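You operate a simulated robot arm through the tools that you are given. There is no shell and no other tool.

You are at the controls of a simulated robot arm. One attempt, no reset.

Task
Press the orange peel twice and set its cup on the blue tray.
Fine: leave the press slide out. Where these are worked on the way, their far stop is far enough and under half their travel is too little: press slide.
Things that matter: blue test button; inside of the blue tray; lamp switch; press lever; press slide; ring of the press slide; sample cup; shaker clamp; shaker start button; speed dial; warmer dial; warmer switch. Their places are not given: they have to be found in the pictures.

Only the result counts: the job must be done as asked and must still hold three seconds after the hand-in. Knocking over, shifting, dropping, spilling or breaking anything else fails it.

Robot
A 7-joint arm with a two-finger parallel gripper, fixed in place. Base frame: the origin is at the foot of the arm, x ahead of it, y to its left, z up; the work surface is at about z = 0. Readings come in mm, rad, newtons and seconds.
With the tool pointing down near the work surface it reaches from about 220 to 580 mm from the base axis. Its first joint turns from -1.152 to 1.152 rad. Payload 2.5 kg.
The TCP is the grasp point between the finger pads, 23 mm short of the fingertips. In the tool frame z runs along the fingers and y along their closing line. Largest opening 94 mm; finger width 38, thickness 10; the body of the gripper, 54 by 96 mm, starts 39 mm behind the TCP.
Orientation is told as [roll, pitch, yaw] about the base's x, y, z axes, in that order, counted from this pose: with the fingers straight down and closing along the base's y, the tool's x points along the base's -x, its y along +y and its z along -z.

Tools
- The arm moves only by the tool play_rows. Its arguments are lists of equal length, an entry for each row: "travel": the shift along the base's x, y, z in mm, a list of three; "rot": the turn, a rotation vector about the base's x, y, z in rad, a list of three. In form: {"travel": [[x, y, z], ...], "rot": [[rx, ry, rz], ...]}. A call has 1 to 20 rows; each row shifts and turns the commanded pose from where the row before left it. "grip" is the opening, from 0 (shut) to 1 (fully open), set as the call begins (left out, the last holds). A row lasts 0.2 s, in which the tool goes at most 50 mm and 0.15 rad; a call with a longer step from one row to the next is refused whole, and so is a gripper value outside its range. A pose out of reach is approached as far as the arm can. The call stops where the force on the tool passes 40 N (or 10 N more than at its start, if that is more) or the arm is blocked; 0.2 s more then pass. The fingers move at their own pace (about 108 mm/s each) and stop on an object; they squeeze with about 43 N. The grip force told is the motor's: it shows also when the fingers shut on nothing. Time passes only in rows, and 0.2 s behind the last, so rows that do not move let the fingers close. The reply holds the time, the measured pose of the TCP, the force on the tool along the base axes, the opening and the grip force, in the units named above and with some noise, with the torque about the TCP (base axes, N m) and any sound that the robot's microphone picked up.
- Cameras (640 x 400 px; columns grow to the right, rows downward): "scene" is fixed at [119.1, -407.9, 541.7]; the picture's right is [0.84, -0.54, 0.00], its down [-0.32, -0.49, -0.81] and it looks along [0.44, 0.68, -0.59] (base axes); focal length 214 px, centre (320, 200). "wrist" rides on the gripper at [86, 16, -75] in the tool frame; the picture's right is [-0.18, 0.98, 0.00], its down [-0.58, -0.11, -0.81] and it looks along [-0.79, -0.15, 0.59] (tool axes); focal length 243 px, centre (320, 200).
- grab_frame(camera): a new picture of that camera. The clock stands still meanwhile.
- pixel_to_xyz(camera, pixels): there is no depth. For up to 12 entries [column, row, z] of the newest picture of that camera ("zoom" is the newest enlarged one), the place [x, y] in the base frame at which the ray of that pixel passes the height z, good to about 3 mm. The clock stands still meanwhile.
- enlarge(camera, box): a new picture of the part [left, top, right, bottom] of that camera's present view, enlarged. The clock stands still meanwhile.
- hand_in(): hands the job in; it is judged then, once.

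Open the gripper and draw the arm clear of the work before you hand the job in, unless the task says otherwise.

The tools are called after "Call:" by a JSON object that holds its "op" and its "data". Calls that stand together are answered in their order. play_rows: Moves the arm, as the interface text tells. Its arguments: {"type":"object","properties":{"travel":{"type":"array"},"rot":{"type":"array"},"grip":{"type":"number"}},"required":["travel","rot"]} The other tools are called the same way: grab_frame (camera) takes a picture; pixel_to_xyz (camera, pixels) gives the place at which the rays of pixels pass given heights; enlarge (camera, box) takes an enlarged picture of a part of a camera's view; hand_in () hands the job in.

At the start:

```text
clock: 0.0
ee_pos: [290.7, 160.2, 466.5]
tool_rot: [-0.001, -0.001, 0.0]
contact_force: [-1.0, -0.1, -0.5]
wrist_torque: [-0.02, -0.02, 0.0]
finger_gap: 94.0
grasp_force: 0.1
```

scene: 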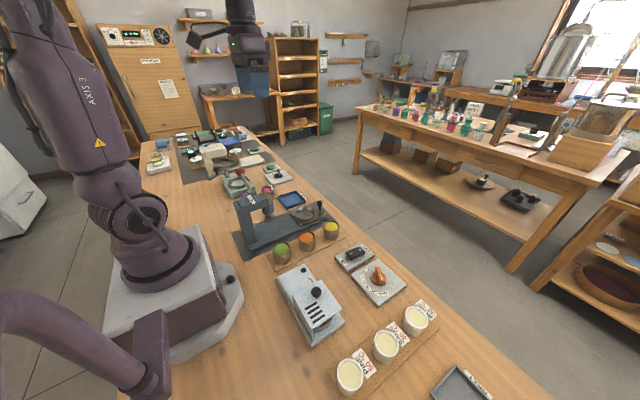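
wrist: 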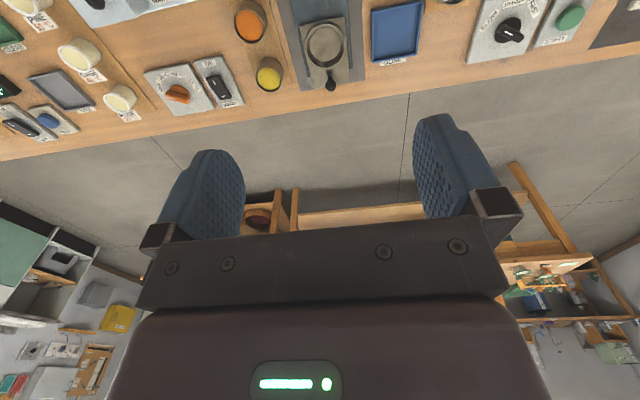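

I see a press with slide around (280,210) in the scene, three cups (green, orange, yellow) near (305,243), and a blue tray at (291,199). I'll enlarge those areas for detail.

Call:
{"op": "enlarge", "data": {"camera": "scene", "box": [220, 170, 360, 270]}}

Call:
{"op": "enlarge", "data": {"camera": "wrist", "box": [200, 0, 480, 130]}}

Call:
{"op": "enlarge", "data": {"camera": "scene", "box": [140, 110, 320, 220]}}

Call:
{"op": "enlarge", "data": {"camera": "scene", "box": [260, 230, 520, 400]}}

```text
4.00 times, centred on (290, 220) of scene
```

zoom: 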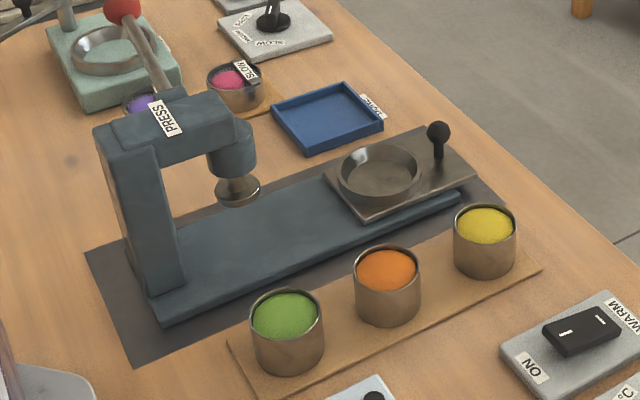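

```text
2.29 times, centred on (340, 65) of wrist
```

zoom: 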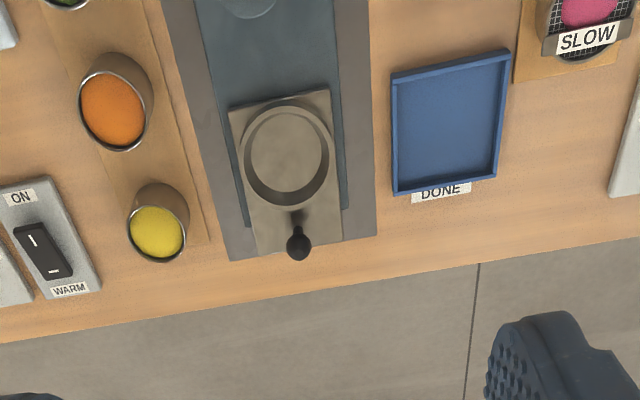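

```text
3.56 times, centred on (230, 165) of scene
```

zoom: 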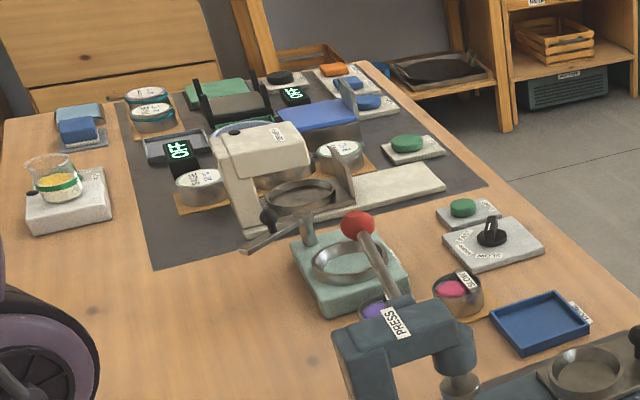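

```text
2.35 times, centred on (390, 315) of scene
```

zoom: 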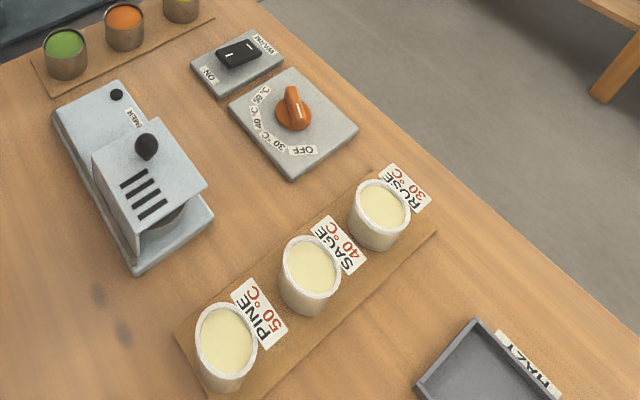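

The first zoom shows the cup rim at about scene (307,237), the slide ring at (305,214), the slide knob at (319.5,203) and the tray centred at (290,199.5). I convert these pixels to places at several plausible heights.

Call:
{"op": "pixel_to_xyz", "data": {"camera": "scene", "pixels": [[306.8, 237, 40], [306.8, 237, 50], [306.8, 237, 60], [307, 251, 2], [305, 213.8, 20], [305, 213.8, 30], [319.5, 202.5, 50], [319.5, 209.5, 20], [277.8, 199.5, 10], [296.8, 191, 10], [305.5, 201.3, 10], [287, 208.3, 10]]}}

Call:
{"op": "pixel_to_xyz", "data": {"camera": "wrist", "pixels": [[250, 24, 50], [250, 24, 60], [268.5, 75, 50], [325, 45, 20], [325, 45, 30], [330, 85, 50], [330, 78, 20], [373, 12, 10], [421, 0, 10], [418, 55, 10], [372, 62, 10], [268.5, 75, 60]]}}

```text
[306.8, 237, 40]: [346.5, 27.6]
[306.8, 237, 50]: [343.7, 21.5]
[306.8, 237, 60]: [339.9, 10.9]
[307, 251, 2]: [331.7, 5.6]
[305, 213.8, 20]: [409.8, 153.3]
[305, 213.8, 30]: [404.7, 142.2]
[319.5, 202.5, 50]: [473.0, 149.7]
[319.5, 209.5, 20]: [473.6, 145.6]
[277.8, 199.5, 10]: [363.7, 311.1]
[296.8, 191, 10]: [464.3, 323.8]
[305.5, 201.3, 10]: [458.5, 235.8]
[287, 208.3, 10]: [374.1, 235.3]
```

```text
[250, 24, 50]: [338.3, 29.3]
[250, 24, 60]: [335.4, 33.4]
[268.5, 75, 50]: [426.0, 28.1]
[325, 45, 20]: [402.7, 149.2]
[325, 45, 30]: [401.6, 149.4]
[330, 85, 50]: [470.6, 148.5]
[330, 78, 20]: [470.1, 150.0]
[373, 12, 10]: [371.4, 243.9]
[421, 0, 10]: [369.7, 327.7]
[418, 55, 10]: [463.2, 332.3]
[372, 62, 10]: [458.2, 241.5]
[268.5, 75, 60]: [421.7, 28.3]
```

The cup row is near y≈26, the slide ring near (403,148), its knob near (471,149) and the tray near (415,283). The lever's red ball appears at scene (240,172), but I need a side view, so I move the arm to the right and yaw it to look along +y.

Call:
{"op": "play_rows", "data": {"travel": [[0, -40, 0], [0, -40, 0], [0, -40, 0], [0, -40, 0], [0, -30, 0], [0, 0, 0], [0, 0, 0], [0, 0, 0], [0, 0, 0], [0, 0, 0], [0, 0, 0], [0, 0, 0], [0, 0, 0], [0, 0, 0], [0, 0, 0], [0, 0, 0]], "rot": [[0, 0, 0], [0, 0, 0], [0, 0, 0], [0, 0, 0], [0, 0, 0], [0, 0, 0.143], [0, 0, 0.143], [0, 0, 0.143], [0, 0, 0.143], [0, 0, 0.143], [0, 0, 0.143], [0, 0, 0.143], [0, 0, 0.143], [0, 0, 0.143], [0, 0, 0.143], [0, 0, 0.141]]}}

Call:
{"op": "grab_frame", "data": {"camera": "wrist"}}

Call:
{"op": "grab_frame", "data": {"camera": "scene"}}

```text
clock: 3.4
ee_pos: [290.9, -28.9, 468.8]
tool_rot: [-0.001, 0.0, 1.573]
contact_force: [0.1, -0.3, 0.4]
wrist_torque: [0.0, -0.01, 0.04]
finger_gap: 94.0
grasp_force: 0.0
```

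```text
taken
```

wrist: 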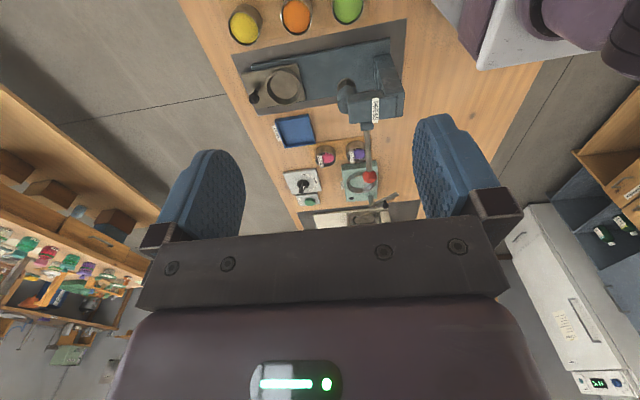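

```text
taken
```

scene: 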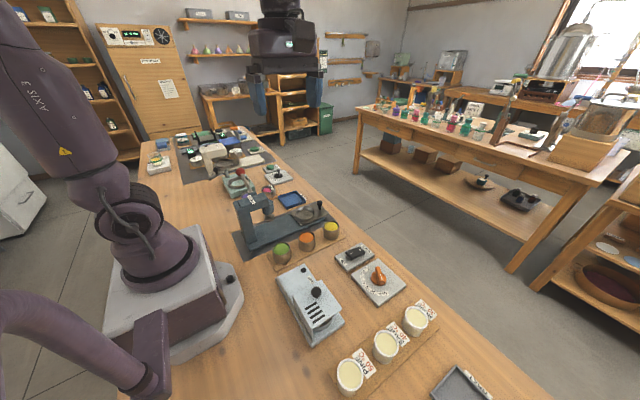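

The wrist view shows the press head at (370,105), with the lever running toward +y to the red ball at (370,177). I zoom there for details.

Call:
{"op": "enlarge", "data": {"camera": "wrist", "box": [220, 0, 440, 138]}}

Call:
{"op": "enlarge", "data": {"camera": "wrist", "box": [310, 70, 430, 210]}}

Call:
{"op": "enlarge", "data": {"camera": "scene", "box": [215, 155, 335, 255]}}

```text
2.90 times, centred on (330, 69) of wrist
```

zoom: 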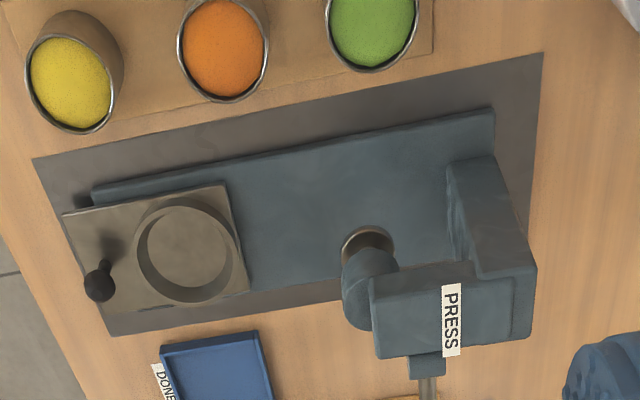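

```text
2.86 times, centred on (370, 140) of wrist
```

zoom: 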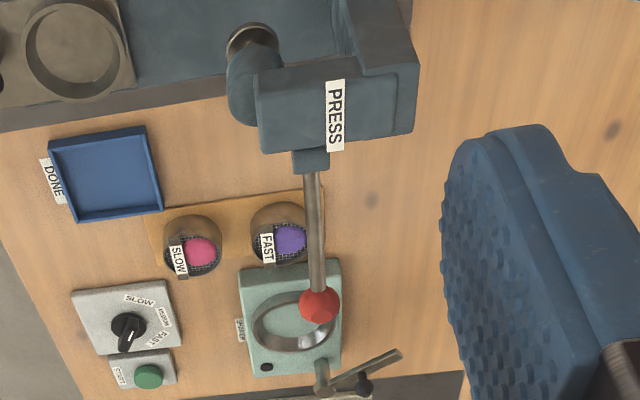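

```text
4.00 times, centred on (275, 205) of scene
```

zoom: 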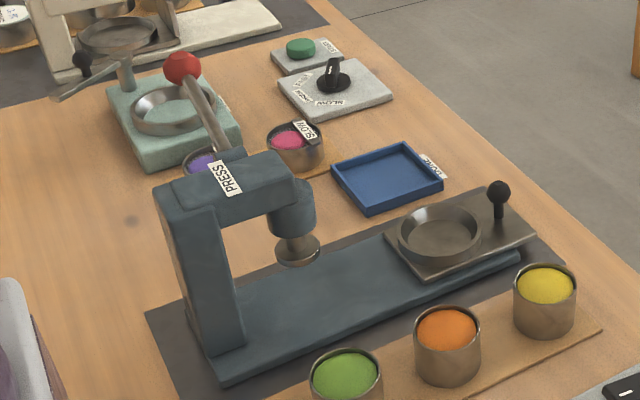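

Now I triangulate the red ball (scene (240.5,171.8), wrist (369.7,177.1)), the lever pivot and the ram by querying both cameras at several heights.

Call:
{"op": "pixel_to_xyz", "data": {"camera": "scene", "pixels": [[240.5, 171.8, 160], [240.5, 171.8, 200], [240.5, 171.8, 240], [240.5, 171.8, 280], [269.5, 217.5, 60], [269.5, 217.5, 90], [269.5, 217.5, 120], [252.5, 193.8, 120], [252.5, 193.8, 160], [252.5, 193.8, 200], [251.3, 200, 160], [251.3, 200, 200]]}}

Call:
{"op": "pixel_to_xyz", "data": {"camera": "wrist", "pixels": [[369.7, 177.1, 160], [369.7, 177.1, 200], [369.7, 177.1, 240], [369.7, 177.1, 280], [346.2, 85.2, 60], [346.2, 85.2, 90], [346.2, 85.2, 120], [366.9, 126, 120], [366.9, 126, 160], [366.9, 126, 200], [375.2, 110.3, 160], [375.2, 110.3, 200]]}}

```text
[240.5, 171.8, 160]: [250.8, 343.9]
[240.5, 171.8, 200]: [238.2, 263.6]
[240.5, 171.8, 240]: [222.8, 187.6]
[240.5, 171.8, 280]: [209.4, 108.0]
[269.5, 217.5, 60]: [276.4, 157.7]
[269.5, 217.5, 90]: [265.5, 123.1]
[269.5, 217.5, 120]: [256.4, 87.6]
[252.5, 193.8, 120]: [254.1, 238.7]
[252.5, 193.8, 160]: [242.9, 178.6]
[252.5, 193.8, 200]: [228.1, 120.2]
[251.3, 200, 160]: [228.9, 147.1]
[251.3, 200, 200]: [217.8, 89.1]
```

```text
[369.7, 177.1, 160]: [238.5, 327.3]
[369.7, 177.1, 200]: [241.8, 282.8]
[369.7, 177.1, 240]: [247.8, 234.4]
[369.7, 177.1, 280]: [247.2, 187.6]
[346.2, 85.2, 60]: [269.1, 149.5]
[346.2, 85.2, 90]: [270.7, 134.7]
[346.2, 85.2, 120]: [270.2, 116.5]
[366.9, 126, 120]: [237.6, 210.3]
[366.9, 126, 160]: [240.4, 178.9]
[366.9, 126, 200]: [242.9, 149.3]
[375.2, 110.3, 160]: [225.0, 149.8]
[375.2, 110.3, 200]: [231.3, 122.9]
```

Triangulation puts the ball near (243,306,179), the lever pivot near (241,179,160) and the ram foot near (271,146,72). I lower the arm to get a closer side view of the cups, the slide and its knob.

Call:
{"op": "play_rows", "data": {"travel": [[10, -8, -45], [10, -8, -45], [10, -8, -45], [10, -8, -45], [5, 0, -40]], "rot": [[0, 0, 0], [0, 0, 0], [0, 0, 0], [0, 0, 0], [0, 0, 0]]}}

Call:
{"op": "grab_frame", "data": {"camera": "wrist"}}

Call:
{"op": "enlarge", "data": {"camera": "wrist", "box": [160, 0, 460, 188]}}

```text
clock: 4.6
ee_pos: [335.3, -62.3, 245.7]
tool_rot: [0.0, 0.001, 1.572]
contact_force: [-0.3, -1.0, -0.1]
wrist_torque: [0.02, -0.02, 0.0]
finger_gap: 93.7
grasp_force: 0.1
```

```text
taken
```

wrist: 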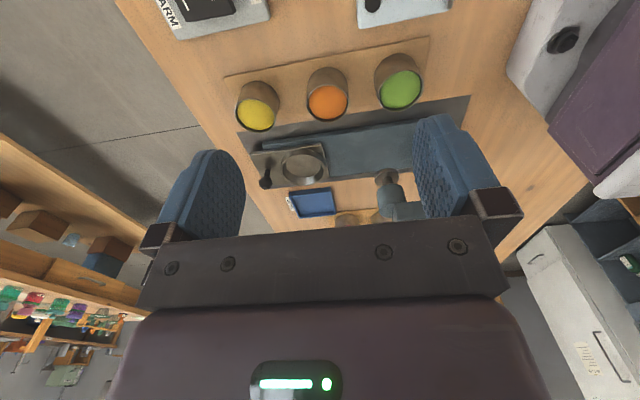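

```text
2.13 times, centred on (310, 94) of wrist
```

zoom: 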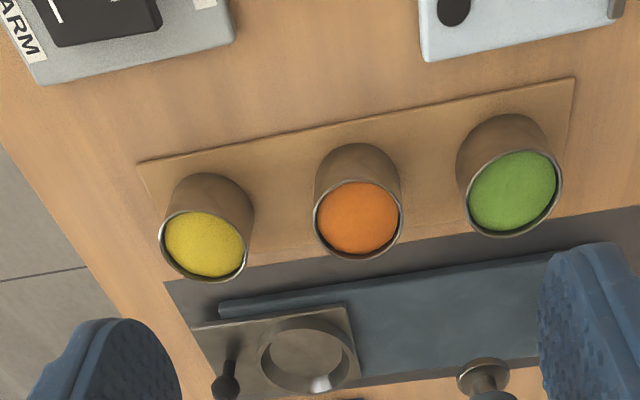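

The orange cup's rim centre is at zoom (358,217), its near base edge at (355,145), the ring at (308,353) and the knob at (227,387). I query these at several heights.

Call:
{"op": "pixel_to_xyz", "data": {"camera": "zoom", "pixels": [[358, 219, 40], [358, 219, 50], [358, 219, 60], [313, 217, 50], [403, 217, 50], [358, 259, 50], [358, 181, 50], [355, 145, 3], [308, 353, 30], [260, 350, 30], [357, 358, 30], [227, 387, 50]]}}

Call:
{"op": "pixel_to_xyz", "data": {"camera": "scene", "pixels": [[306.8, 237, 45], [306.8, 237, 55], [305, 213, 25], [305, 213, 35], [319.5, 202.5, 45], [319.5, 202.5, 55], [319.5, 202.5, 60]]}}

```text
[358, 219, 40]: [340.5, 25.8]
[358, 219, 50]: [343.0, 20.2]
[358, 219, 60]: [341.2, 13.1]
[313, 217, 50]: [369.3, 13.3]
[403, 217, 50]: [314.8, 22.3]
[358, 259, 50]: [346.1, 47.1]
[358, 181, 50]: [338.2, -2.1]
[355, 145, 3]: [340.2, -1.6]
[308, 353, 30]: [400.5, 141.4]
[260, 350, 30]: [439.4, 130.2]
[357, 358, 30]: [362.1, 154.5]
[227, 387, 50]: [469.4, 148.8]
```

```text
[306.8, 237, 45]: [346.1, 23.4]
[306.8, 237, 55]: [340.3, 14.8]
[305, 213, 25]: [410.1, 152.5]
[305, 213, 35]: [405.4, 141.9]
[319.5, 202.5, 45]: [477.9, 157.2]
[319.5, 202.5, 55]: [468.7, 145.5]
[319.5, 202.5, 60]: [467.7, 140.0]
```

The cup comes out at about (343,26) with its rim near z≈40 and about 54 mm wide. I move closer over the slide for a better look at the ring, the plate and the knob heights.

Call:
{"op": "play_rows", "data": {"travel": [[30, 40, 0], [30, 35, 0], [10, 20, 0]], "rot": [[0, 0, 0], [0, 0, 0], [0, 0, 0]]}}

Call:
{"op": "enlarge", "data": {"camera": "wrist", "box": [220, 40, 440, 178]}}

Call:
{"op": "enlarge", "data": {"camera": "scene", "box": [285, 190, 335, 221]}}

```text
clock: 5.4
ee_pos: [406.3, 32.7, 246.7]
tool_rot: [0.001, -0.001, 1.571]
contact_force: [-0.2, -0.4, -0.1]
wrist_torque: [0.0, -0.04, -0.01]
finger_gap: 94.0
grasp_force: 0.0
```

```text
2.90 times, centred on (330, 109) of wrist
```

zoom: 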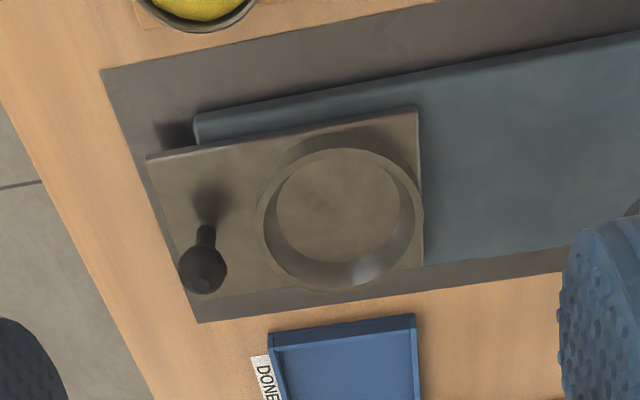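

```text
12.80 times, centred on (310, 206) of scene
```

zoom: 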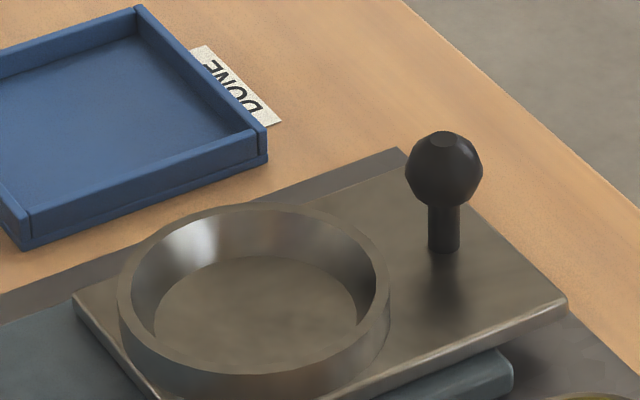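

The scene zoom shows the ring (about 80 mm outer, 71 mm inner) and the knob ball with its stem base at zoom (443,250). I grab a fresh wrist frame and query stem base, ball and plate corners in both cameras to get heights.

Call:
{"op": "grab_frame", "data": {"camera": "wrist"}}

Call:
{"op": "pixel_to_xyz", "data": {"camera": "zoom", "pixels": [[443, 250, 15], [443, 250, 25], [443, 250, 35], [443, 170, 45], [443, 170, 55], [443, 170, 65], [567, 300, 15], [567, 300, 25], [567, 300, 35], [253, 290, 30], [253, 290, 40], [253, 290, 50]]}}

Call:
{"op": "pixel_to_xyz", "data": {"camera": "wrist", "pixels": [[291, 118.7, 15], [291, 118.7, 25], [291, 118.7, 35], [289.3, 132.4, 45], [289.3, 132.4, 55], [289.3, 132.4, 65], [270, 94.2, 15], [270, 94.2, 25], [270, 94.2, 35], [363.8, 78, 25], [338, 114, 30], [338, 114, 40]]}}

```text
taken
```

wrist: 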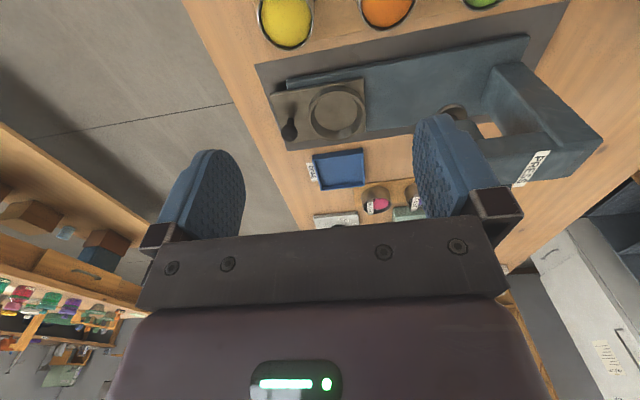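

```text
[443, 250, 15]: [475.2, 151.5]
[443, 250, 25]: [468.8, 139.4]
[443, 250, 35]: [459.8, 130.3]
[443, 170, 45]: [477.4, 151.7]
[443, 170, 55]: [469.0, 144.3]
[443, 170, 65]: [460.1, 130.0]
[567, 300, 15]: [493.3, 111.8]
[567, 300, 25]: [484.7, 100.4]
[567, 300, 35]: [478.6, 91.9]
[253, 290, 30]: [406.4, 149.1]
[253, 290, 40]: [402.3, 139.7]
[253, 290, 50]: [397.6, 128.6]
```

```text
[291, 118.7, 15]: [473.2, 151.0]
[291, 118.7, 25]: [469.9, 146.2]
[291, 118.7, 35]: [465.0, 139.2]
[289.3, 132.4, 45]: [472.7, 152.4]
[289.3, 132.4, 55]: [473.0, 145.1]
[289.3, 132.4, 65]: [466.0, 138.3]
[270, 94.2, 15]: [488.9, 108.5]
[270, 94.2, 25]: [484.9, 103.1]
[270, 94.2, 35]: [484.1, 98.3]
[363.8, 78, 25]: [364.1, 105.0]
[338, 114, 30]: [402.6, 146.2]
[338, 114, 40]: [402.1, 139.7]
```

The plate top is near z≈17, the knob ball centre about (474,151,45), the ring centre (404,149) and its rim about z≈33. To keep the wrist camera away from the press I try turning the yaw on to π.

Call:
{"op": "play_rows", "data": {"travel": [[0, 0, 0], [0, 0, 0], [0, 0, 0], [0, 0, 0], [0, 0, 0], [0, 0, 0], [0, 0, 0], [0, 0, 0], [0, 0, 0], [0, 0, 0], [0, 0, 0]], "rot": [[0, 0, 0.143], [0, 0, 0.143], [0, 0, 0.143], [0, 0, 0.143], [0, 0, 0.143], [0, 0, 0.143], [0, 0, 0.143], [0, 0, 0.143], [0, 0, 0.143], [0, 0, 0.143], [0, 0, 0.14]]}}

Call:
{"op": "grab_frame", "data": {"camera": "wrist"}}

```text
clock: 7.8
ee_pos: [404.1, 34.5, 246.8]
tool_rot: [0.0, 0.0, -3.141]
contact_force: [-0.6, 0.4, -0.2]
wrist_torque: [0.01, -0.01, 0.01]
finger_gap: 93.9
grasp_force: 0.1
```

```text
taken
```

wrist: 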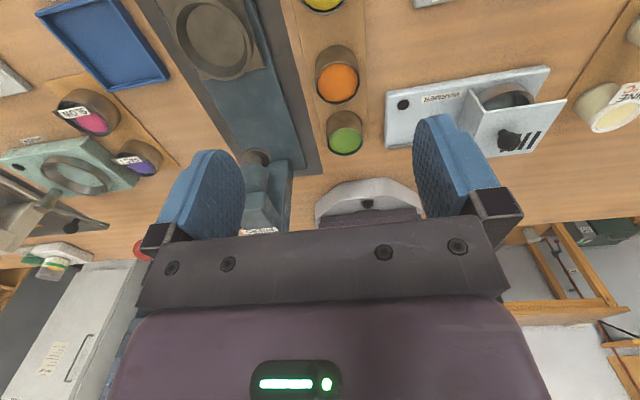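

Yaw π is reachable. The device beside the cups has its nearest edge at wrist (387,97)-(388,145), so I query how close it is to the fingers' place around the orange cup at (338,82).

Call:
{"op": "pixel_to_xyz", "data": {"camera": "wrist", "pixels": [[387, 97, 15], [388, 146, 15], [338, 82, 40], [316, 78, 40], [359, 85, 40], [335, 49, 3], [216, 37, 33], [345, 142, 40]]}}

Call:
{"op": "enlarge", "data": {"camera": "wrist", "box": [280, 20, 400, 180]}}

```text
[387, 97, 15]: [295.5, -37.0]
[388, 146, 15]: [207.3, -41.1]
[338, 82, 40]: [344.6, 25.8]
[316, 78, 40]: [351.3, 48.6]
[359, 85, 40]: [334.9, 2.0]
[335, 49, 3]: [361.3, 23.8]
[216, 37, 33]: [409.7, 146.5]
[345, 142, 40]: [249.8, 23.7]
```

```text
2.50 times, centred on (340, 100) of wrist
```

zoom: 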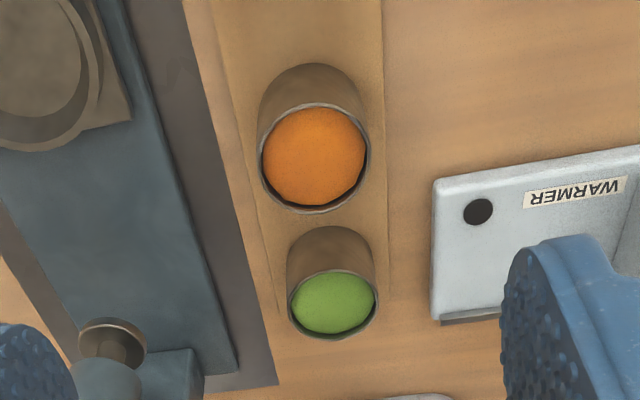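

Cup centre is (344,26) with a rim of about 50 mm; the warmer's edge at y≈-37 is clear. I move above the cup, opening to about 75 mm, and descend partway.

Call:
{"op": "play_rows", "data": {"travel": [[-40, -8, 0], [-20, 0, 0], [0, 0, -40], [0, 0, -40], [0, 0, -40], [0, 0, -20]], "rot": [[0, 0, 0], [0, 0, 0], [0, 0, 0], [0, 0, 0], [0, 0, 0], [0, 0, 0]], "grip": 0.8}}

Call:
{"op": "grab_frame", "data": {"camera": "wrist"}}

Call:
{"op": "enlarge", "data": {"camera": "scene", "box": [260, 190, 360, 270]}}

```text
clock: 9.2
ee_pos: [345.6, 26.7, 107.7]
tool_rot: [-0.001, 0.001, 3.14]
contact_force: [0.2, -0.6, 0.0]
wrist_torque: [0.01, -0.01, -0.01]
finger_gap: 75.4
grasp_force: 0.1
```

```text
taken
```

wrist: 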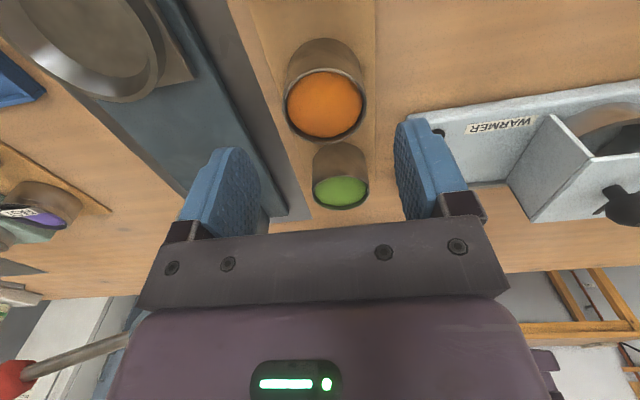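

```text
5.00 times, centred on (310, 230) of scene
```

zoom: 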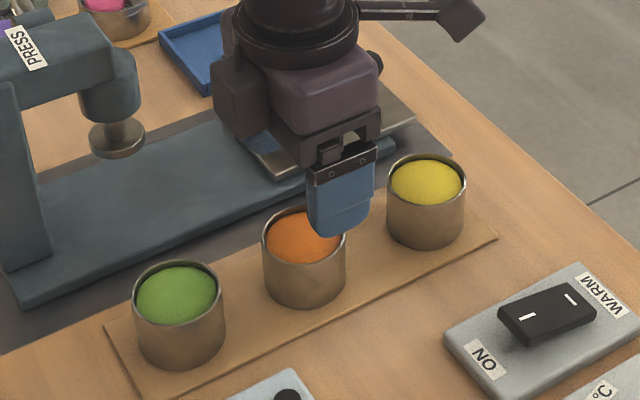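

Cup rim visible in the wrist at about (325,104), with edges at 286 and 366; I verify its position at the rim height before descending.

Call:
{"op": "pixel_to_xyz", "data": {"camera": "wrist", "pixels": [[325, 104, 40], [286, 100, 40], [365, 105, 40], [327, 142, 40], [322, 67, 40], [325, 104, 45], [318, 40, 3], [130, 30, 33]]}}

```text
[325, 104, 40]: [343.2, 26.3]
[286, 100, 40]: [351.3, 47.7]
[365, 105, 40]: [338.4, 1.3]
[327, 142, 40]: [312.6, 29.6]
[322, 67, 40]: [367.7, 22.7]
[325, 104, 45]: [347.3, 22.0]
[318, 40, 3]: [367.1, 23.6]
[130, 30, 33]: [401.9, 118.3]
```

The cup is centred under the gripper to within about 2 mm. I descend to z≈46 so the fingertips reach about z≈23.

Call:
{"op": "play_rows", "data": {"travel": [[-2, -1, -30], [0, 0, -20], [0, 0, -11], [0, 0, 0]], "rot": [[0, 0, 0], [0, 0, 0], [0, 0, 0], [0, 0, 0]]}}

Call:
{"op": "grab_frame", "data": {"camera": "wrist"}}

Call:
{"op": "enlarge", "data": {"camera": "scene", "box": [270, 200, 350, 264]}}

```text
clock: 10.2
ee_pos: [343.7, 25.8, 46.6]
tool_rot: [0.0, 0.0, 3.141]
contact_force: [0.3, 0.8, 0.0]
wrist_torque: [-0.01, 0.01, 0.02]
finger_gap: 75.3
grasp_force: 0.0
```

```text
taken
```

wrist: 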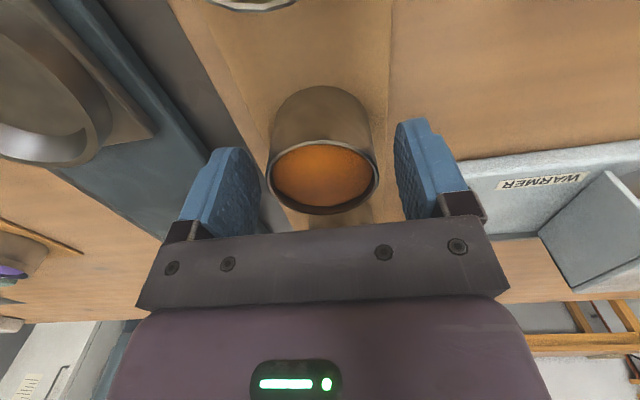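

```text
6.25 times, centred on (310, 232) of scene
```

zoom: 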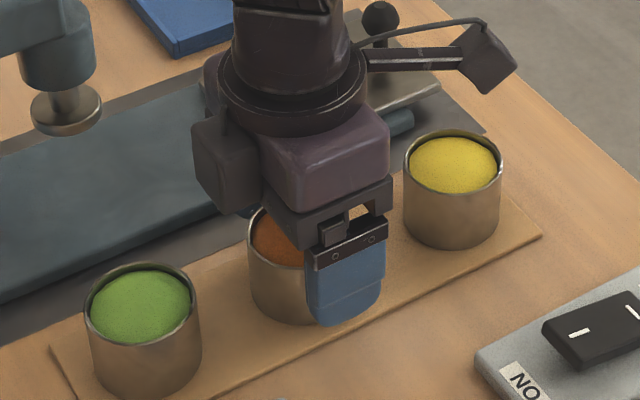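

The rim centre at wrist (322,177) nearly coincides with the TCP's image (320,181), so the cup is centred. I close the gripper on it.

Call:
{"op": "play_rows", "data": {"travel": [[0, 0, 0], [0, 0, 0], [0, 0, 0]], "rot": [[0, 0, 0], [0, 0, 0], [0, 0, 0]], "grip": 0.0}}

```text
clock: 11.0
ee_pos: [341.8, 25.7, 46.8]
tool_rot: [0.0, -0.001, 3.141]
contact_force: [0.2, 0.2, 0.7]
wrist_torque: [0.02, -0.03, -0.01]
finger_gap: 53.3
grasp_force: 43.3
```

Gripped at 53.3 mm with 43 N. I lift gently and carry it over the slide ring.

Call:
{"op": "play_rows", "data": {"travel": [[0, 0, 15], [0, 0, 25], [0, 0, 30], [0, 0, 10], [15, 30, 0], [20, 40, 0], [20, 35, 0], [7, 18, 0], [0, 0, 0]], "rot": [[0, 0, 0], [0, 0, 0], [0, 0, 0], [0, 0, 0], [0, 0, 0], [0, 0, 0], [0, 0, 0], [0, 0, 0], [0, 0, 0]]}}

Call:
{"op": "grab_frame", "data": {"camera": "wrist"}}

Call:
{"op": "enlarge", "data": {"camera": "scene", "box": [250, 170, 350, 250]}}

```text
clock: 13.0
ee_pos: [406.4, 147.8, 125.7]
tool_rot: [-0.002, 0.0, 3.14]
contact_force: [0.2, 0.3, -1.5]
wrist_torque: [0.01, -0.03, -0.02]
finger_gap: 53.4
grasp_force: 42.7
```

```text
taken
```

wrist: 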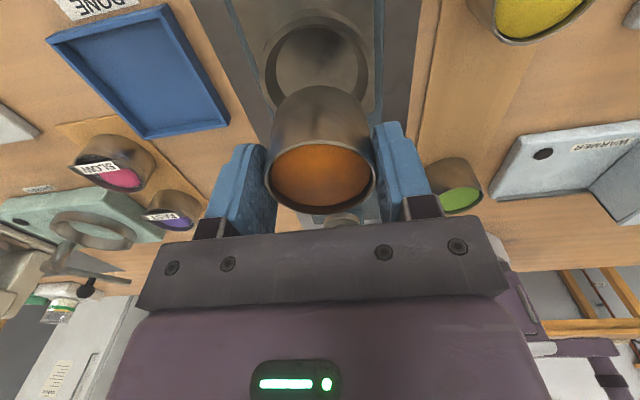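

```text
5.00 times, centred on (300, 210) of scene
```

zoom: 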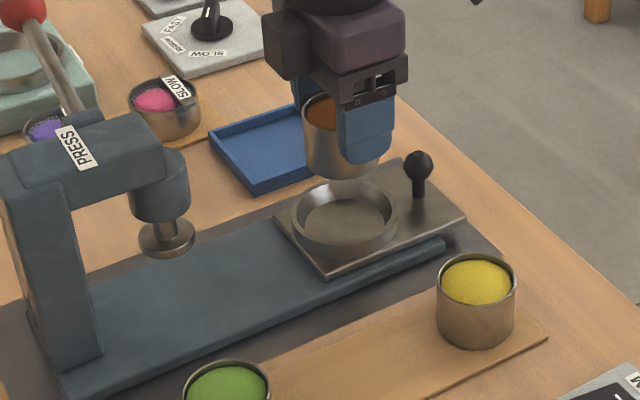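

The cup hangs over the ring; I check the ring's edges at wrist (262,62), (374,62) and its near edge (322,11) to fix its centre.

Call:
{"op": "enlarge", "data": {"camera": "wrist", "box": [220, 0, 420, 125]}}

```text
3.20 times, centred on (320, 62) of wrist
```

zoom: 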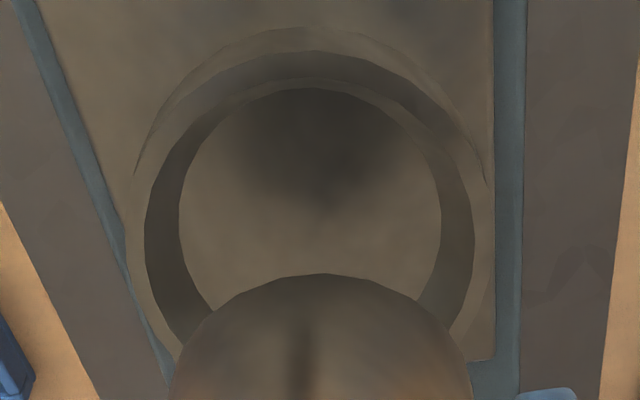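

The inner rim spans zoom columns 145–475 and the floor 178–440 with near edges at rows 50 and 88; I convert those.

Call:
{"op": "pixel_to_xyz", "data": {"camera": "zoom", "pixels": [[145, 235, 33], [475, 235, 33], [310, 51, 33], [178, 215, 18], [440, 215, 18], [310, 88, 18], [125, 235, 33], [495, 235, 33], [493, 355, 17], [490, 10, 17], [310, 27, 17], [170, 395, 17]]}}

```text
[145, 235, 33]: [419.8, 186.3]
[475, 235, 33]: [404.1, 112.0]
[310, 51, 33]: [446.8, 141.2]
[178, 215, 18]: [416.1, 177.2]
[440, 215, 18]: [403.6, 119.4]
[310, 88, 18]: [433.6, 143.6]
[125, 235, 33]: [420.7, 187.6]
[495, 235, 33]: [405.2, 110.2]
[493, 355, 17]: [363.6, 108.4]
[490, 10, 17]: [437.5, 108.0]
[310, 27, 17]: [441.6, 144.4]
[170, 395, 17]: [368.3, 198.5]
```

The ring centre comes out at about (405,148.5), matching the TCP within about 1 mm; the floor is about 59 mm wide against the 53 mm cup. I lower in stages, watching force.

Call:
{"op": "play_rows", "data": {"travel": [[0, 1, -25], [0, 0, -20], [0, 0, -5], [0, 0, 0]], "rot": [[0, 0, 0], [0, 0, 0], [0, 0, 0], [0, 0, 0]]}}

Call:
{"op": "enlarge", "data": {"camera": "wrist", "box": [200, 0, 440, 220]}}

Call:
{"op": "enlarge", "data": {"camera": "scene", "box": [280, 185, 340, 225]}}

```text
clock: 14.0
ee_pos: [405.6, 149.5, 75.2]
tool_rot: [0.0, 0.0, 3.14]
contact_force: [-0.5, 0.1, -0.9]
wrist_torque: [0.01, 0.03, -0.01]
finger_gap: 53.2
grasp_force: 43.1
```

```text
1.82 times, centred on (320, 110) of wrist
```

zoom: 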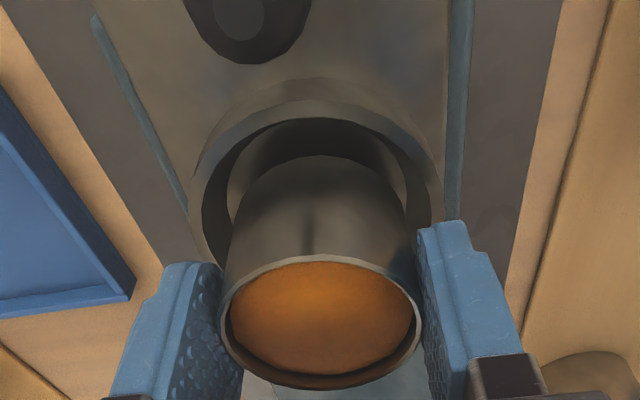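

```text
10.00 times, centred on (310, 205) of scene
```

zoom: 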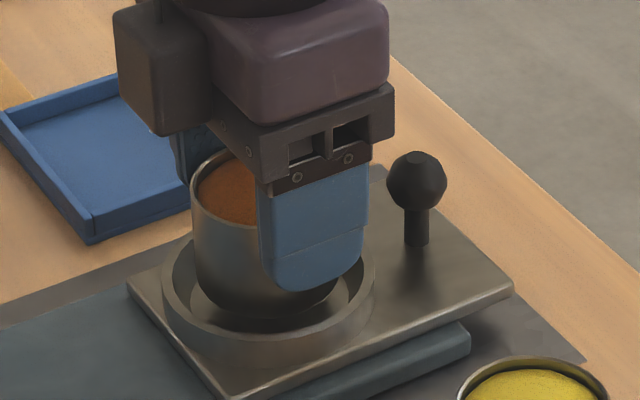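

The cup base sits just above the ring opening, centred sideways in both views. I check the fore-aft gap by querying the ring's inner near edge and the cup base's near edge.

Call:
{"op": "enlarge", "data": {"camera": "wrist", "box": [200, 0, 440, 220]}}

Call:
{"op": "pixel_to_xyz", "data": {"camera": "zoom", "pixels": [[318, 118, 33], [318, 155, 31], [318, 118, 30], [203, 200, 33], [431, 200, 33], [318, 100, 33]]}}

```text
1.82 times, centred on (320, 110) of wrist
```

zoom: 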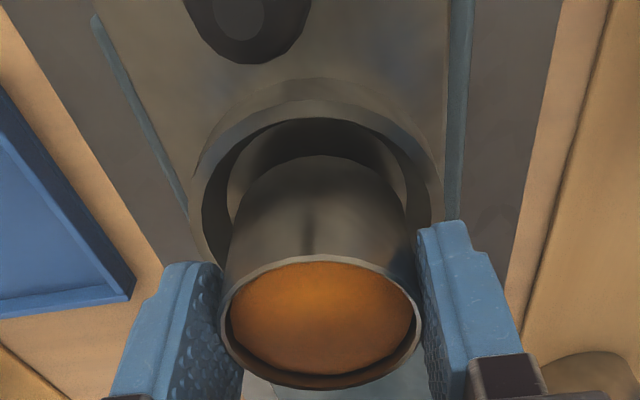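

```text
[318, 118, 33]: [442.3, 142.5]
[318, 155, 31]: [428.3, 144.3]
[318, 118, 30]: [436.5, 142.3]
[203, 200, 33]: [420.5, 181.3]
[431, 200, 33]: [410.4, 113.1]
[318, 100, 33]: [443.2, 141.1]
```

Cup edge (≈430) and ring edge (≈440) agree with a common centre near x≈404. I lower in small steps.

Call:
{"op": "play_rows", "data": {"travel": [[-0.5, 0, -4], [0, 0, -3], [0, 0, -2], [0, 0, 0]], "rot": [[0, 0, 0], [0, 0, 0], [0, 0, 0], [0, 0, 0]]}}

```text
clock: 15.0
ee_pos: [406.5, 149.8, 67.3]
tool_rot: [0.0, -0.001, 3.142]
contact_force: [0.2, -0.5, -1.7]
wrist_torque: [0.01, -0.01, -0.01]
finger_gap: 53.4
grasp_force: 43.3
```

No contact yet at z≈67, so I continue in 1–2 mm steps.

Call:
{"op": "play_rows", "data": {"travel": [[0, 0, -1.5], [0, 0, -1.5], [0, 0, 0]], "rot": [[0, 0, 0], [0, 0, 0], [0, 0, 0]]}}

```text
clock: 15.8
ee_pos: [405.4, 149.0, 64.4]
tool_rot: [-0.002, 0.001, 3.141]
contact_force: [0.0, -0.7, -1.6]
wrist_torque: [-0.05, 0.03, 0.02]
finger_gap: 53.3
grasp_force: 42.5
```

Still free at z≈64; I continue lowering by small steps.

Call:
{"op": "play_rows", "data": {"travel": [[0, 0, -1], [0, 0, -1], [0, 0, 0]], "rot": [[0, 0, 0], [0, 0, 0], [0, 0, 0]]}}

Call:
{"op": "enlarge", "data": {"camera": "scene", "box": [280, 185, 340, 225]}}

```text
clock: 16.6
ee_pos: [406.7, 149.0, 63.2]
tool_rot: [0.002, 0.001, 3.141]
contact_force: [-5.5, -3.0, 15.6]
wrist_torque: [-0.1, 0.31, -0.01]
finger_gap: 53.5
grasp_force: 42.9
```

```text
10.00 times, centred on (310, 205) of scene
```

zoom: 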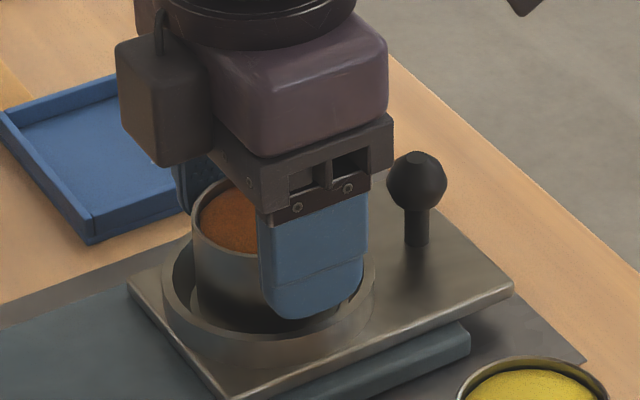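

Contact at 15.6 N with -5.5 N in x: the cup touches slightly on its +x side. I shift 1 mm toward -x and re-read.

Call:
{"op": "play_rows", "data": {"travel": [[-1, -0.5, 0], [0, 0, 0]], "rot": [[0, 0, 0], [0, 0, 0]]}}

```text
clock: 17.2
ee_pos: [406.0, 148.4, 62.9]
tool_rot: [-0.001, 0.002, 3.14]
contact_force: [0.5, 1.3, 16.2]
wrist_torque: [-0.08, 0.22, -0.04]
finger_gap: 53.5
grasp_force: 42.8
```

Side force vanished while 16 N vertical remains, so the cup is resting on the ring floor. I release it, opening to 75 mm.

Call:
{"op": "play_rows", "data": {"travel": [[0, 0, 0], [0, 0, 0]], "rot": [[0, 0, 0], [0, 0, 0]], "grip": 0.8}}

Call:
{"op": "grab_frame", "data": {"camera": "wrist"}}

Call:
{"op": "enlarge", "data": {"camera": "scene", "box": [280, 185, 340, 225]}}

```text
clock: 17.8
ee_pos: [404.2, 149.4, 62.7]
tool_rot: [0.001, 0.0, 3.14]
contact_force: [-0.5, -0.3, 1.0]
wrist_torque: [-0.01, -0.02, 0.0]
finger_gap: 75.3
grasp_force: 0.1
```

```text
taken
```

wrist: 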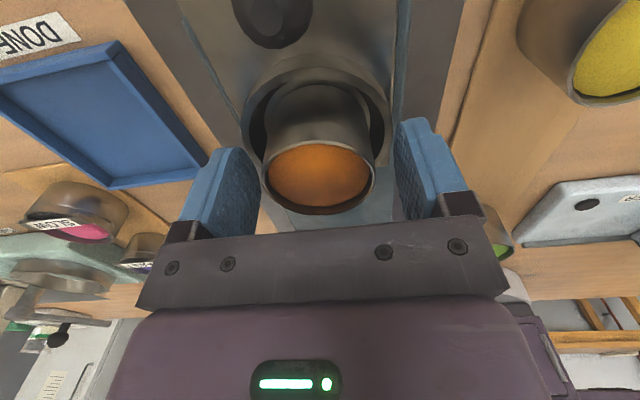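

```text
10.00 times, centred on (310, 205) of scene
```

zoom: 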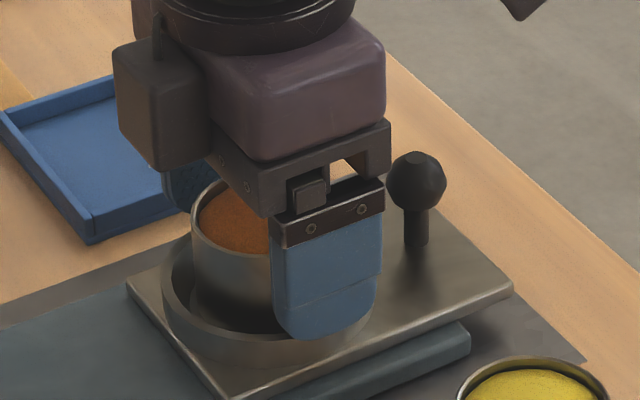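

The cup stands upright in the ring. I raise the gripper clear, then turn back to yaw π/2 so the fingers close along x for gripping the slide knob.

Call:
{"op": "play_rows", "data": {"travel": [[0, 0, 10], [0, 0, 30], [0, 0, 40], [0, 0, 40], [20, 0, 0], [20, 0, 0], [20, 0, 0], [10, 0, 0], [0, 0, 0], [0, 0, 0], [0, 0, 0], [0, 0, 0], [0, 0, 0], [0, 0, 0], [0, 0, 0]], "rot": [[0, 0, 0], [0, 0, 0], [0, 0, 0], [0, 0, 0], [0, 0, -0.143], [0, 0, -0.143], [0, 0, -0.143], [0, 0, -0.143], [0, 0, -0.143], [0, 0, -0.143], [0, 0, -0.143], [0, 0, -0.143], [0, 0, -0.143], [0, 0, -0.143], [0, 0, -0.141]]}}

Call:
{"op": "grab_frame", "data": {"camera": "scene"}}

Call:
{"op": "enlarge", "data": {"camera": "scene", "box": [220, 90, 380, 230]}}

Call:
{"op": "grab_frame", "data": {"camera": "wrist"}}

```text
clock: 21.0
ee_pos: [474.5, 149.9, 182.4]
tool_rot: [0.001, 0.001, 1.566]
contact_force: [0.2, -0.5, 0.0]
wrist_torque: [-0.03, 0.01, 0.01]
finger_gap: 75.3
grasp_force: 0.2
```

```text
taken
```

scene: 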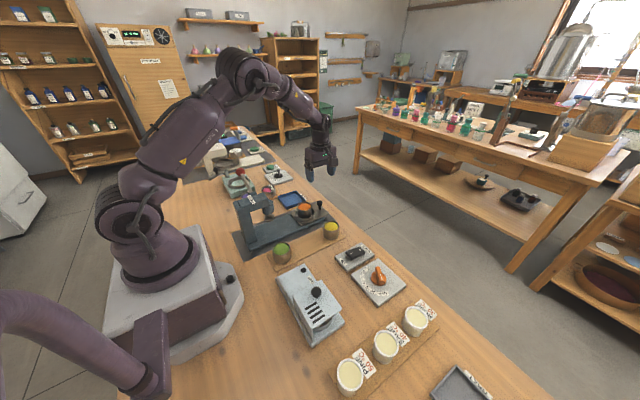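

```text
2.86 times, centred on (300, 160) of scene
```

zoom: 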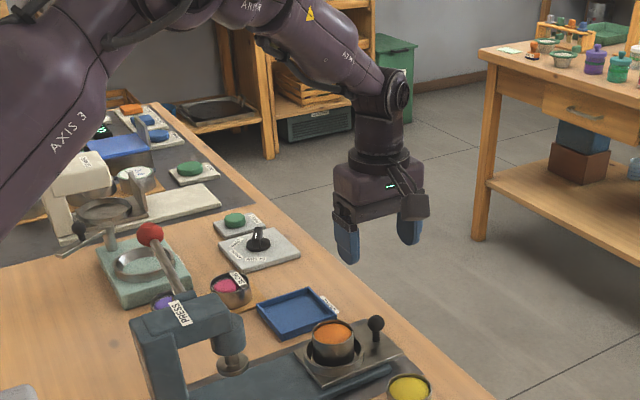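

```text
taken
```

wrist: 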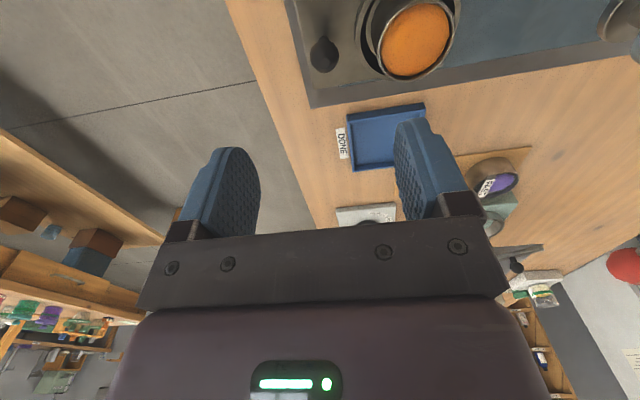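

The knob ball shows at wrist (323,54); I query its place at ball height, plus the cup's rim, before tilting and descending.

Call:
{"op": "enlarge", "data": {"camera": "wrist", "box": [280, 0, 480, 125]}}

Call:
{"op": "pixel_to_xyz", "data": {"camera": "wrist", "pixels": [[323, 54, 45], [323, 54, 40], [415, 38, 60], [323, 54, 50]]}}

```text
3.20 times, centred on (380, 62) of wrist
```

zoom: 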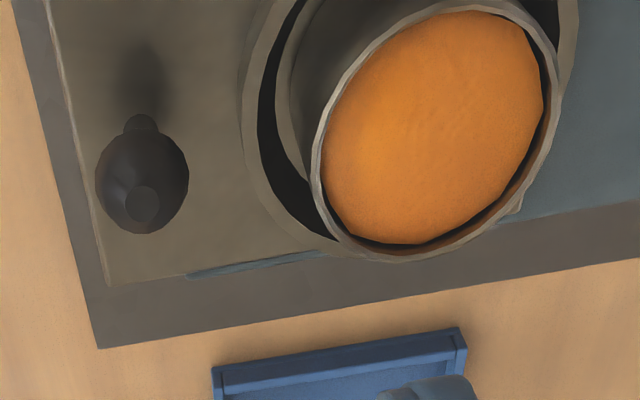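

```text
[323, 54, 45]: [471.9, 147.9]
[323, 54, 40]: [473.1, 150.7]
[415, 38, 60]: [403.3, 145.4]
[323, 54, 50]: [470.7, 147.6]
```

Knob ball is at about (472,149,45). I tilt the tool 0.35 rad about +y (hand leaning outward), narrow the fingers to about 40 mm and descend to z≈80 for a check.

Call:
{"op": "play_rows", "data": {"travel": [[0, 0, 0], [0, 0, 0], [1, 0, 0], [0, 0, -35], [0, 0, -35], [0, 0, -32], [0, 0, 0]], "rot": [[0, 0.12, 0], [0, 0.12, 0], [0, 0.11, 0], [0, 0, 0], [0, 0, 0], [0, 0, 0], [0, 0, 0]], "grip": 0.42}}

Call:
{"op": "grab_frame", "data": {"camera": "wrist"}}

Call:
{"op": "enlarge", "data": {"camera": "scene", "box": [280, 170, 350, 225]}}

```text
clock: 22.6
ee_pos: [475.6, 146.5, 79.3]
tool_rot: [0.348, 0.0, 1.569]
contact_force: [-0.4, 0.4, 0.3]
wrist_torque: [-0.03, 0.0, -0.01]
finger_gap: 39.5
grasp_force: 0.2
```

```text
taken
```

wrist: 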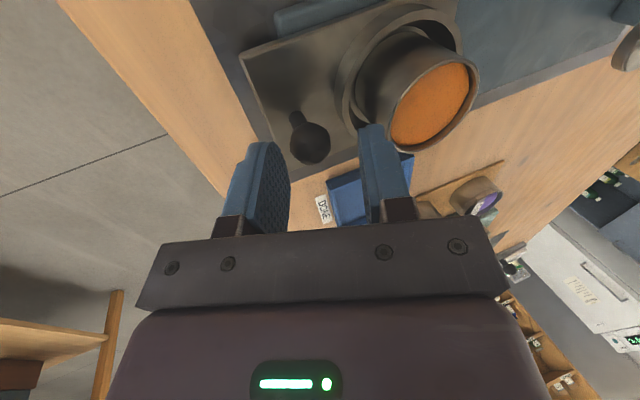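

```text
7.27 times, centred on (315, 198) of scene
```

zoom: 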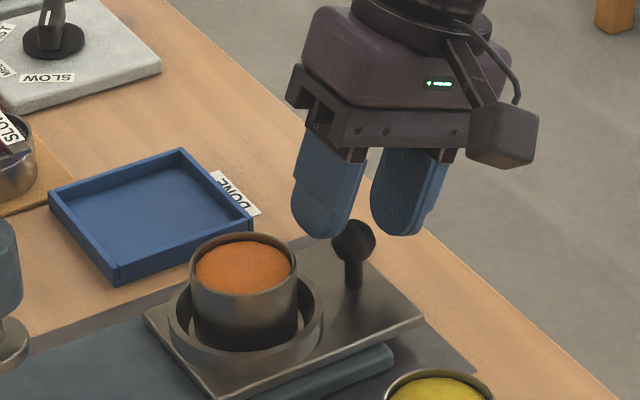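

The fingers straddle the knob's line. I check the ball's position at wrist (309,142) again before going down.

Call:
{"op": "pixel_to_xyz", "data": {"camera": "wrist", "pixels": [[309, 142, 45], [309, 142, 48], [293, 118, 17]]}}

Call:
{"op": "play_rows", "data": {"travel": [[0, 0, -6], [0, 0, 0]], "rot": [[0, 0, 0], [0, 0, 0]]}}

```text
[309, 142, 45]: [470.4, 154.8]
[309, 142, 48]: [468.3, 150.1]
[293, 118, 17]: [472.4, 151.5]
```

```text
clock: 23.2
ee_pos: [475.5, 149.0, 74.2]
tool_rot: [0.35, 0.001, 1.569]
contact_force: [0.1, -0.3, -0.2]
wrist_torque: [-0.02, 0.01, 0.0]
finger_gap: 39.4
grasp_force: 0.1
```

Ball is near (471.5,151). I shift slightly and descend to z≈54 so the pads straddle the ball.

Call:
{"op": "play_rows", "data": {"travel": [[-1, 1.5, -10], [0, 0, -6], [0, 0, -4], [0, 0, 0]], "rot": [[0, 0, 0], [0, 0, 0], [0, 0, 0], [0, 0, 0]]}}

Call:
{"op": "grab_frame", "data": {"camera": "wrist"}}

Call:
{"op": "enlarge", "data": {"camera": "scene", "box": [285, 175, 345, 220]}}

```text
clock: 24.2
ee_pos: [474.1, 149.7, 54.7]
tool_rot: [0.35, 0.001, 1.568]
contact_force: [0.0, -0.9, 0.3]
wrist_torque: [0.01, 0.02, -0.02]
finger_gap: 39.6
grasp_force: 0.1
```

```text
taken
```

wrist: 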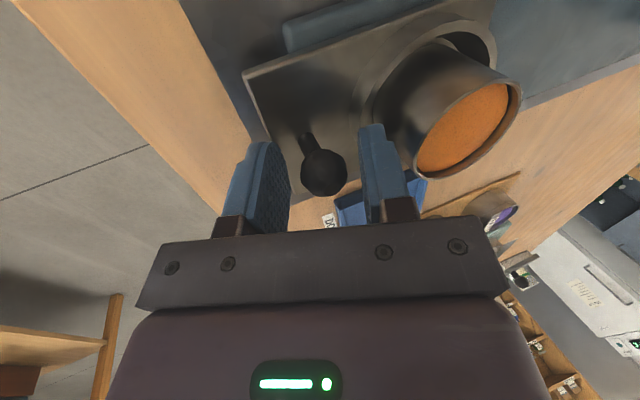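

```text
8.89 times, centred on (315, 198) of scene
```

zoom: 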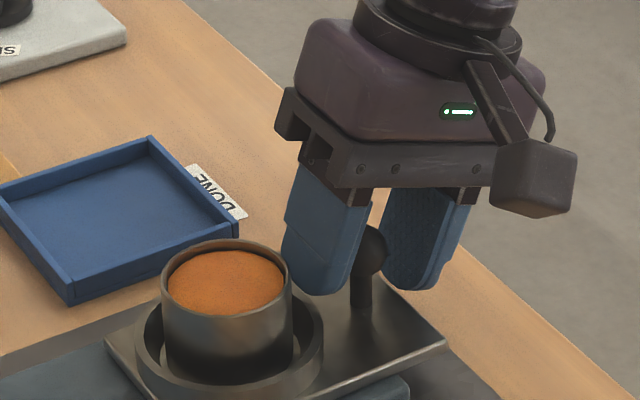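

The ball at wrist (324,173) lies between the pads right at the TCP. I close the gripper on the knob.

Call:
{"op": "play_rows", "data": {"travel": [[0, 0, 0], [0, 0, 0], [0, 0, 0]], "rot": [[0, 0, 0], [0, 0, 0], [0, 0, 0]], "grip": 0.0}}

```text
clock: 25.0
ee_pos: [471.8, 149.9, 55.1]
tool_rot: [0.357, 0.001, 1.571]
contact_force: [-22.4, -5.8, 14.4]
wrist_torque: [0.1, 0.06, -0.01]
finger_gap: 23.7
grasp_force: 45.1
```

Gripped the 23.7 mm ball; the -22 N in x shows my commanded x is about 3 mm too far out. I move -x in gentle steps to relieve and start the slide in.

Call:
{"op": "play_rows", "data": {"travel": [[-3, 0, 0.5], [-3, 0, 0], [-4, 0, 0], [-5, 0, 0]], "rot": [[0, 0, 0], [0, 0, 0], [0, 0, 0], [0, 0, 0]]}}

```text
clock: 26.0
ee_pos: [459.8, 150.0, 54.0]
tool_rot: [0.349, 0.001, 1.569]
contact_force: [0.5, 4.3, 1.1]
wrist_torque: [-0.57, -0.18, 0.19]
finger_gap: 23.5
grasp_force: 44.5
```

The slide follows freely with little force. I continue pushing inward at a gentle pace.

Call:
{"op": "play_rows", "data": {"travel": [[-6, 0, 0], [-8, 0, 0], [-8, 0, 0], [-8, 0, 0], [-8, 0, 0], [-6, 0, 0], [0, 0, 0]], "rot": [[0, 0, 0], [0, 0, 0], [0, 0, 0], [0, 0, 0], [0, 0, 0], [0, 0, 0], [0, 0, 0]]}}

Call:
{"op": "enlarge", "data": {"camera": "scene", "box": [235, 160, 345, 240]}}

```text
clock: 27.6
ee_pos: [414.9, 150.3, 54.5]
tool_rot: [0.349, 0.001, 1.57]
contact_force: [-0.3, 6.6, -2.1]
wrist_torque: [0.44, -0.03, -0.08]
finger_gap: 23.5
grasp_force: 44.8
```

```text
5.00 times, centred on (290, 200) of scene
```

zoom: 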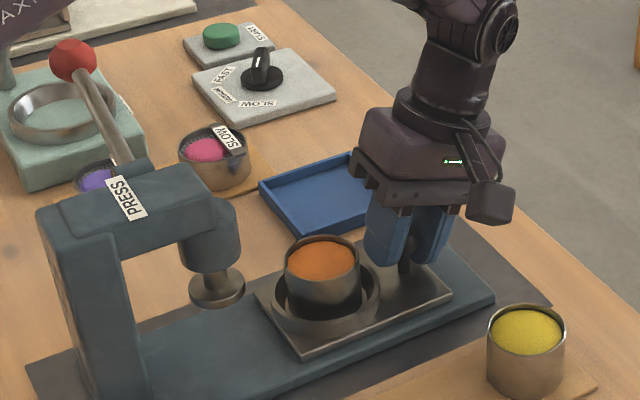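

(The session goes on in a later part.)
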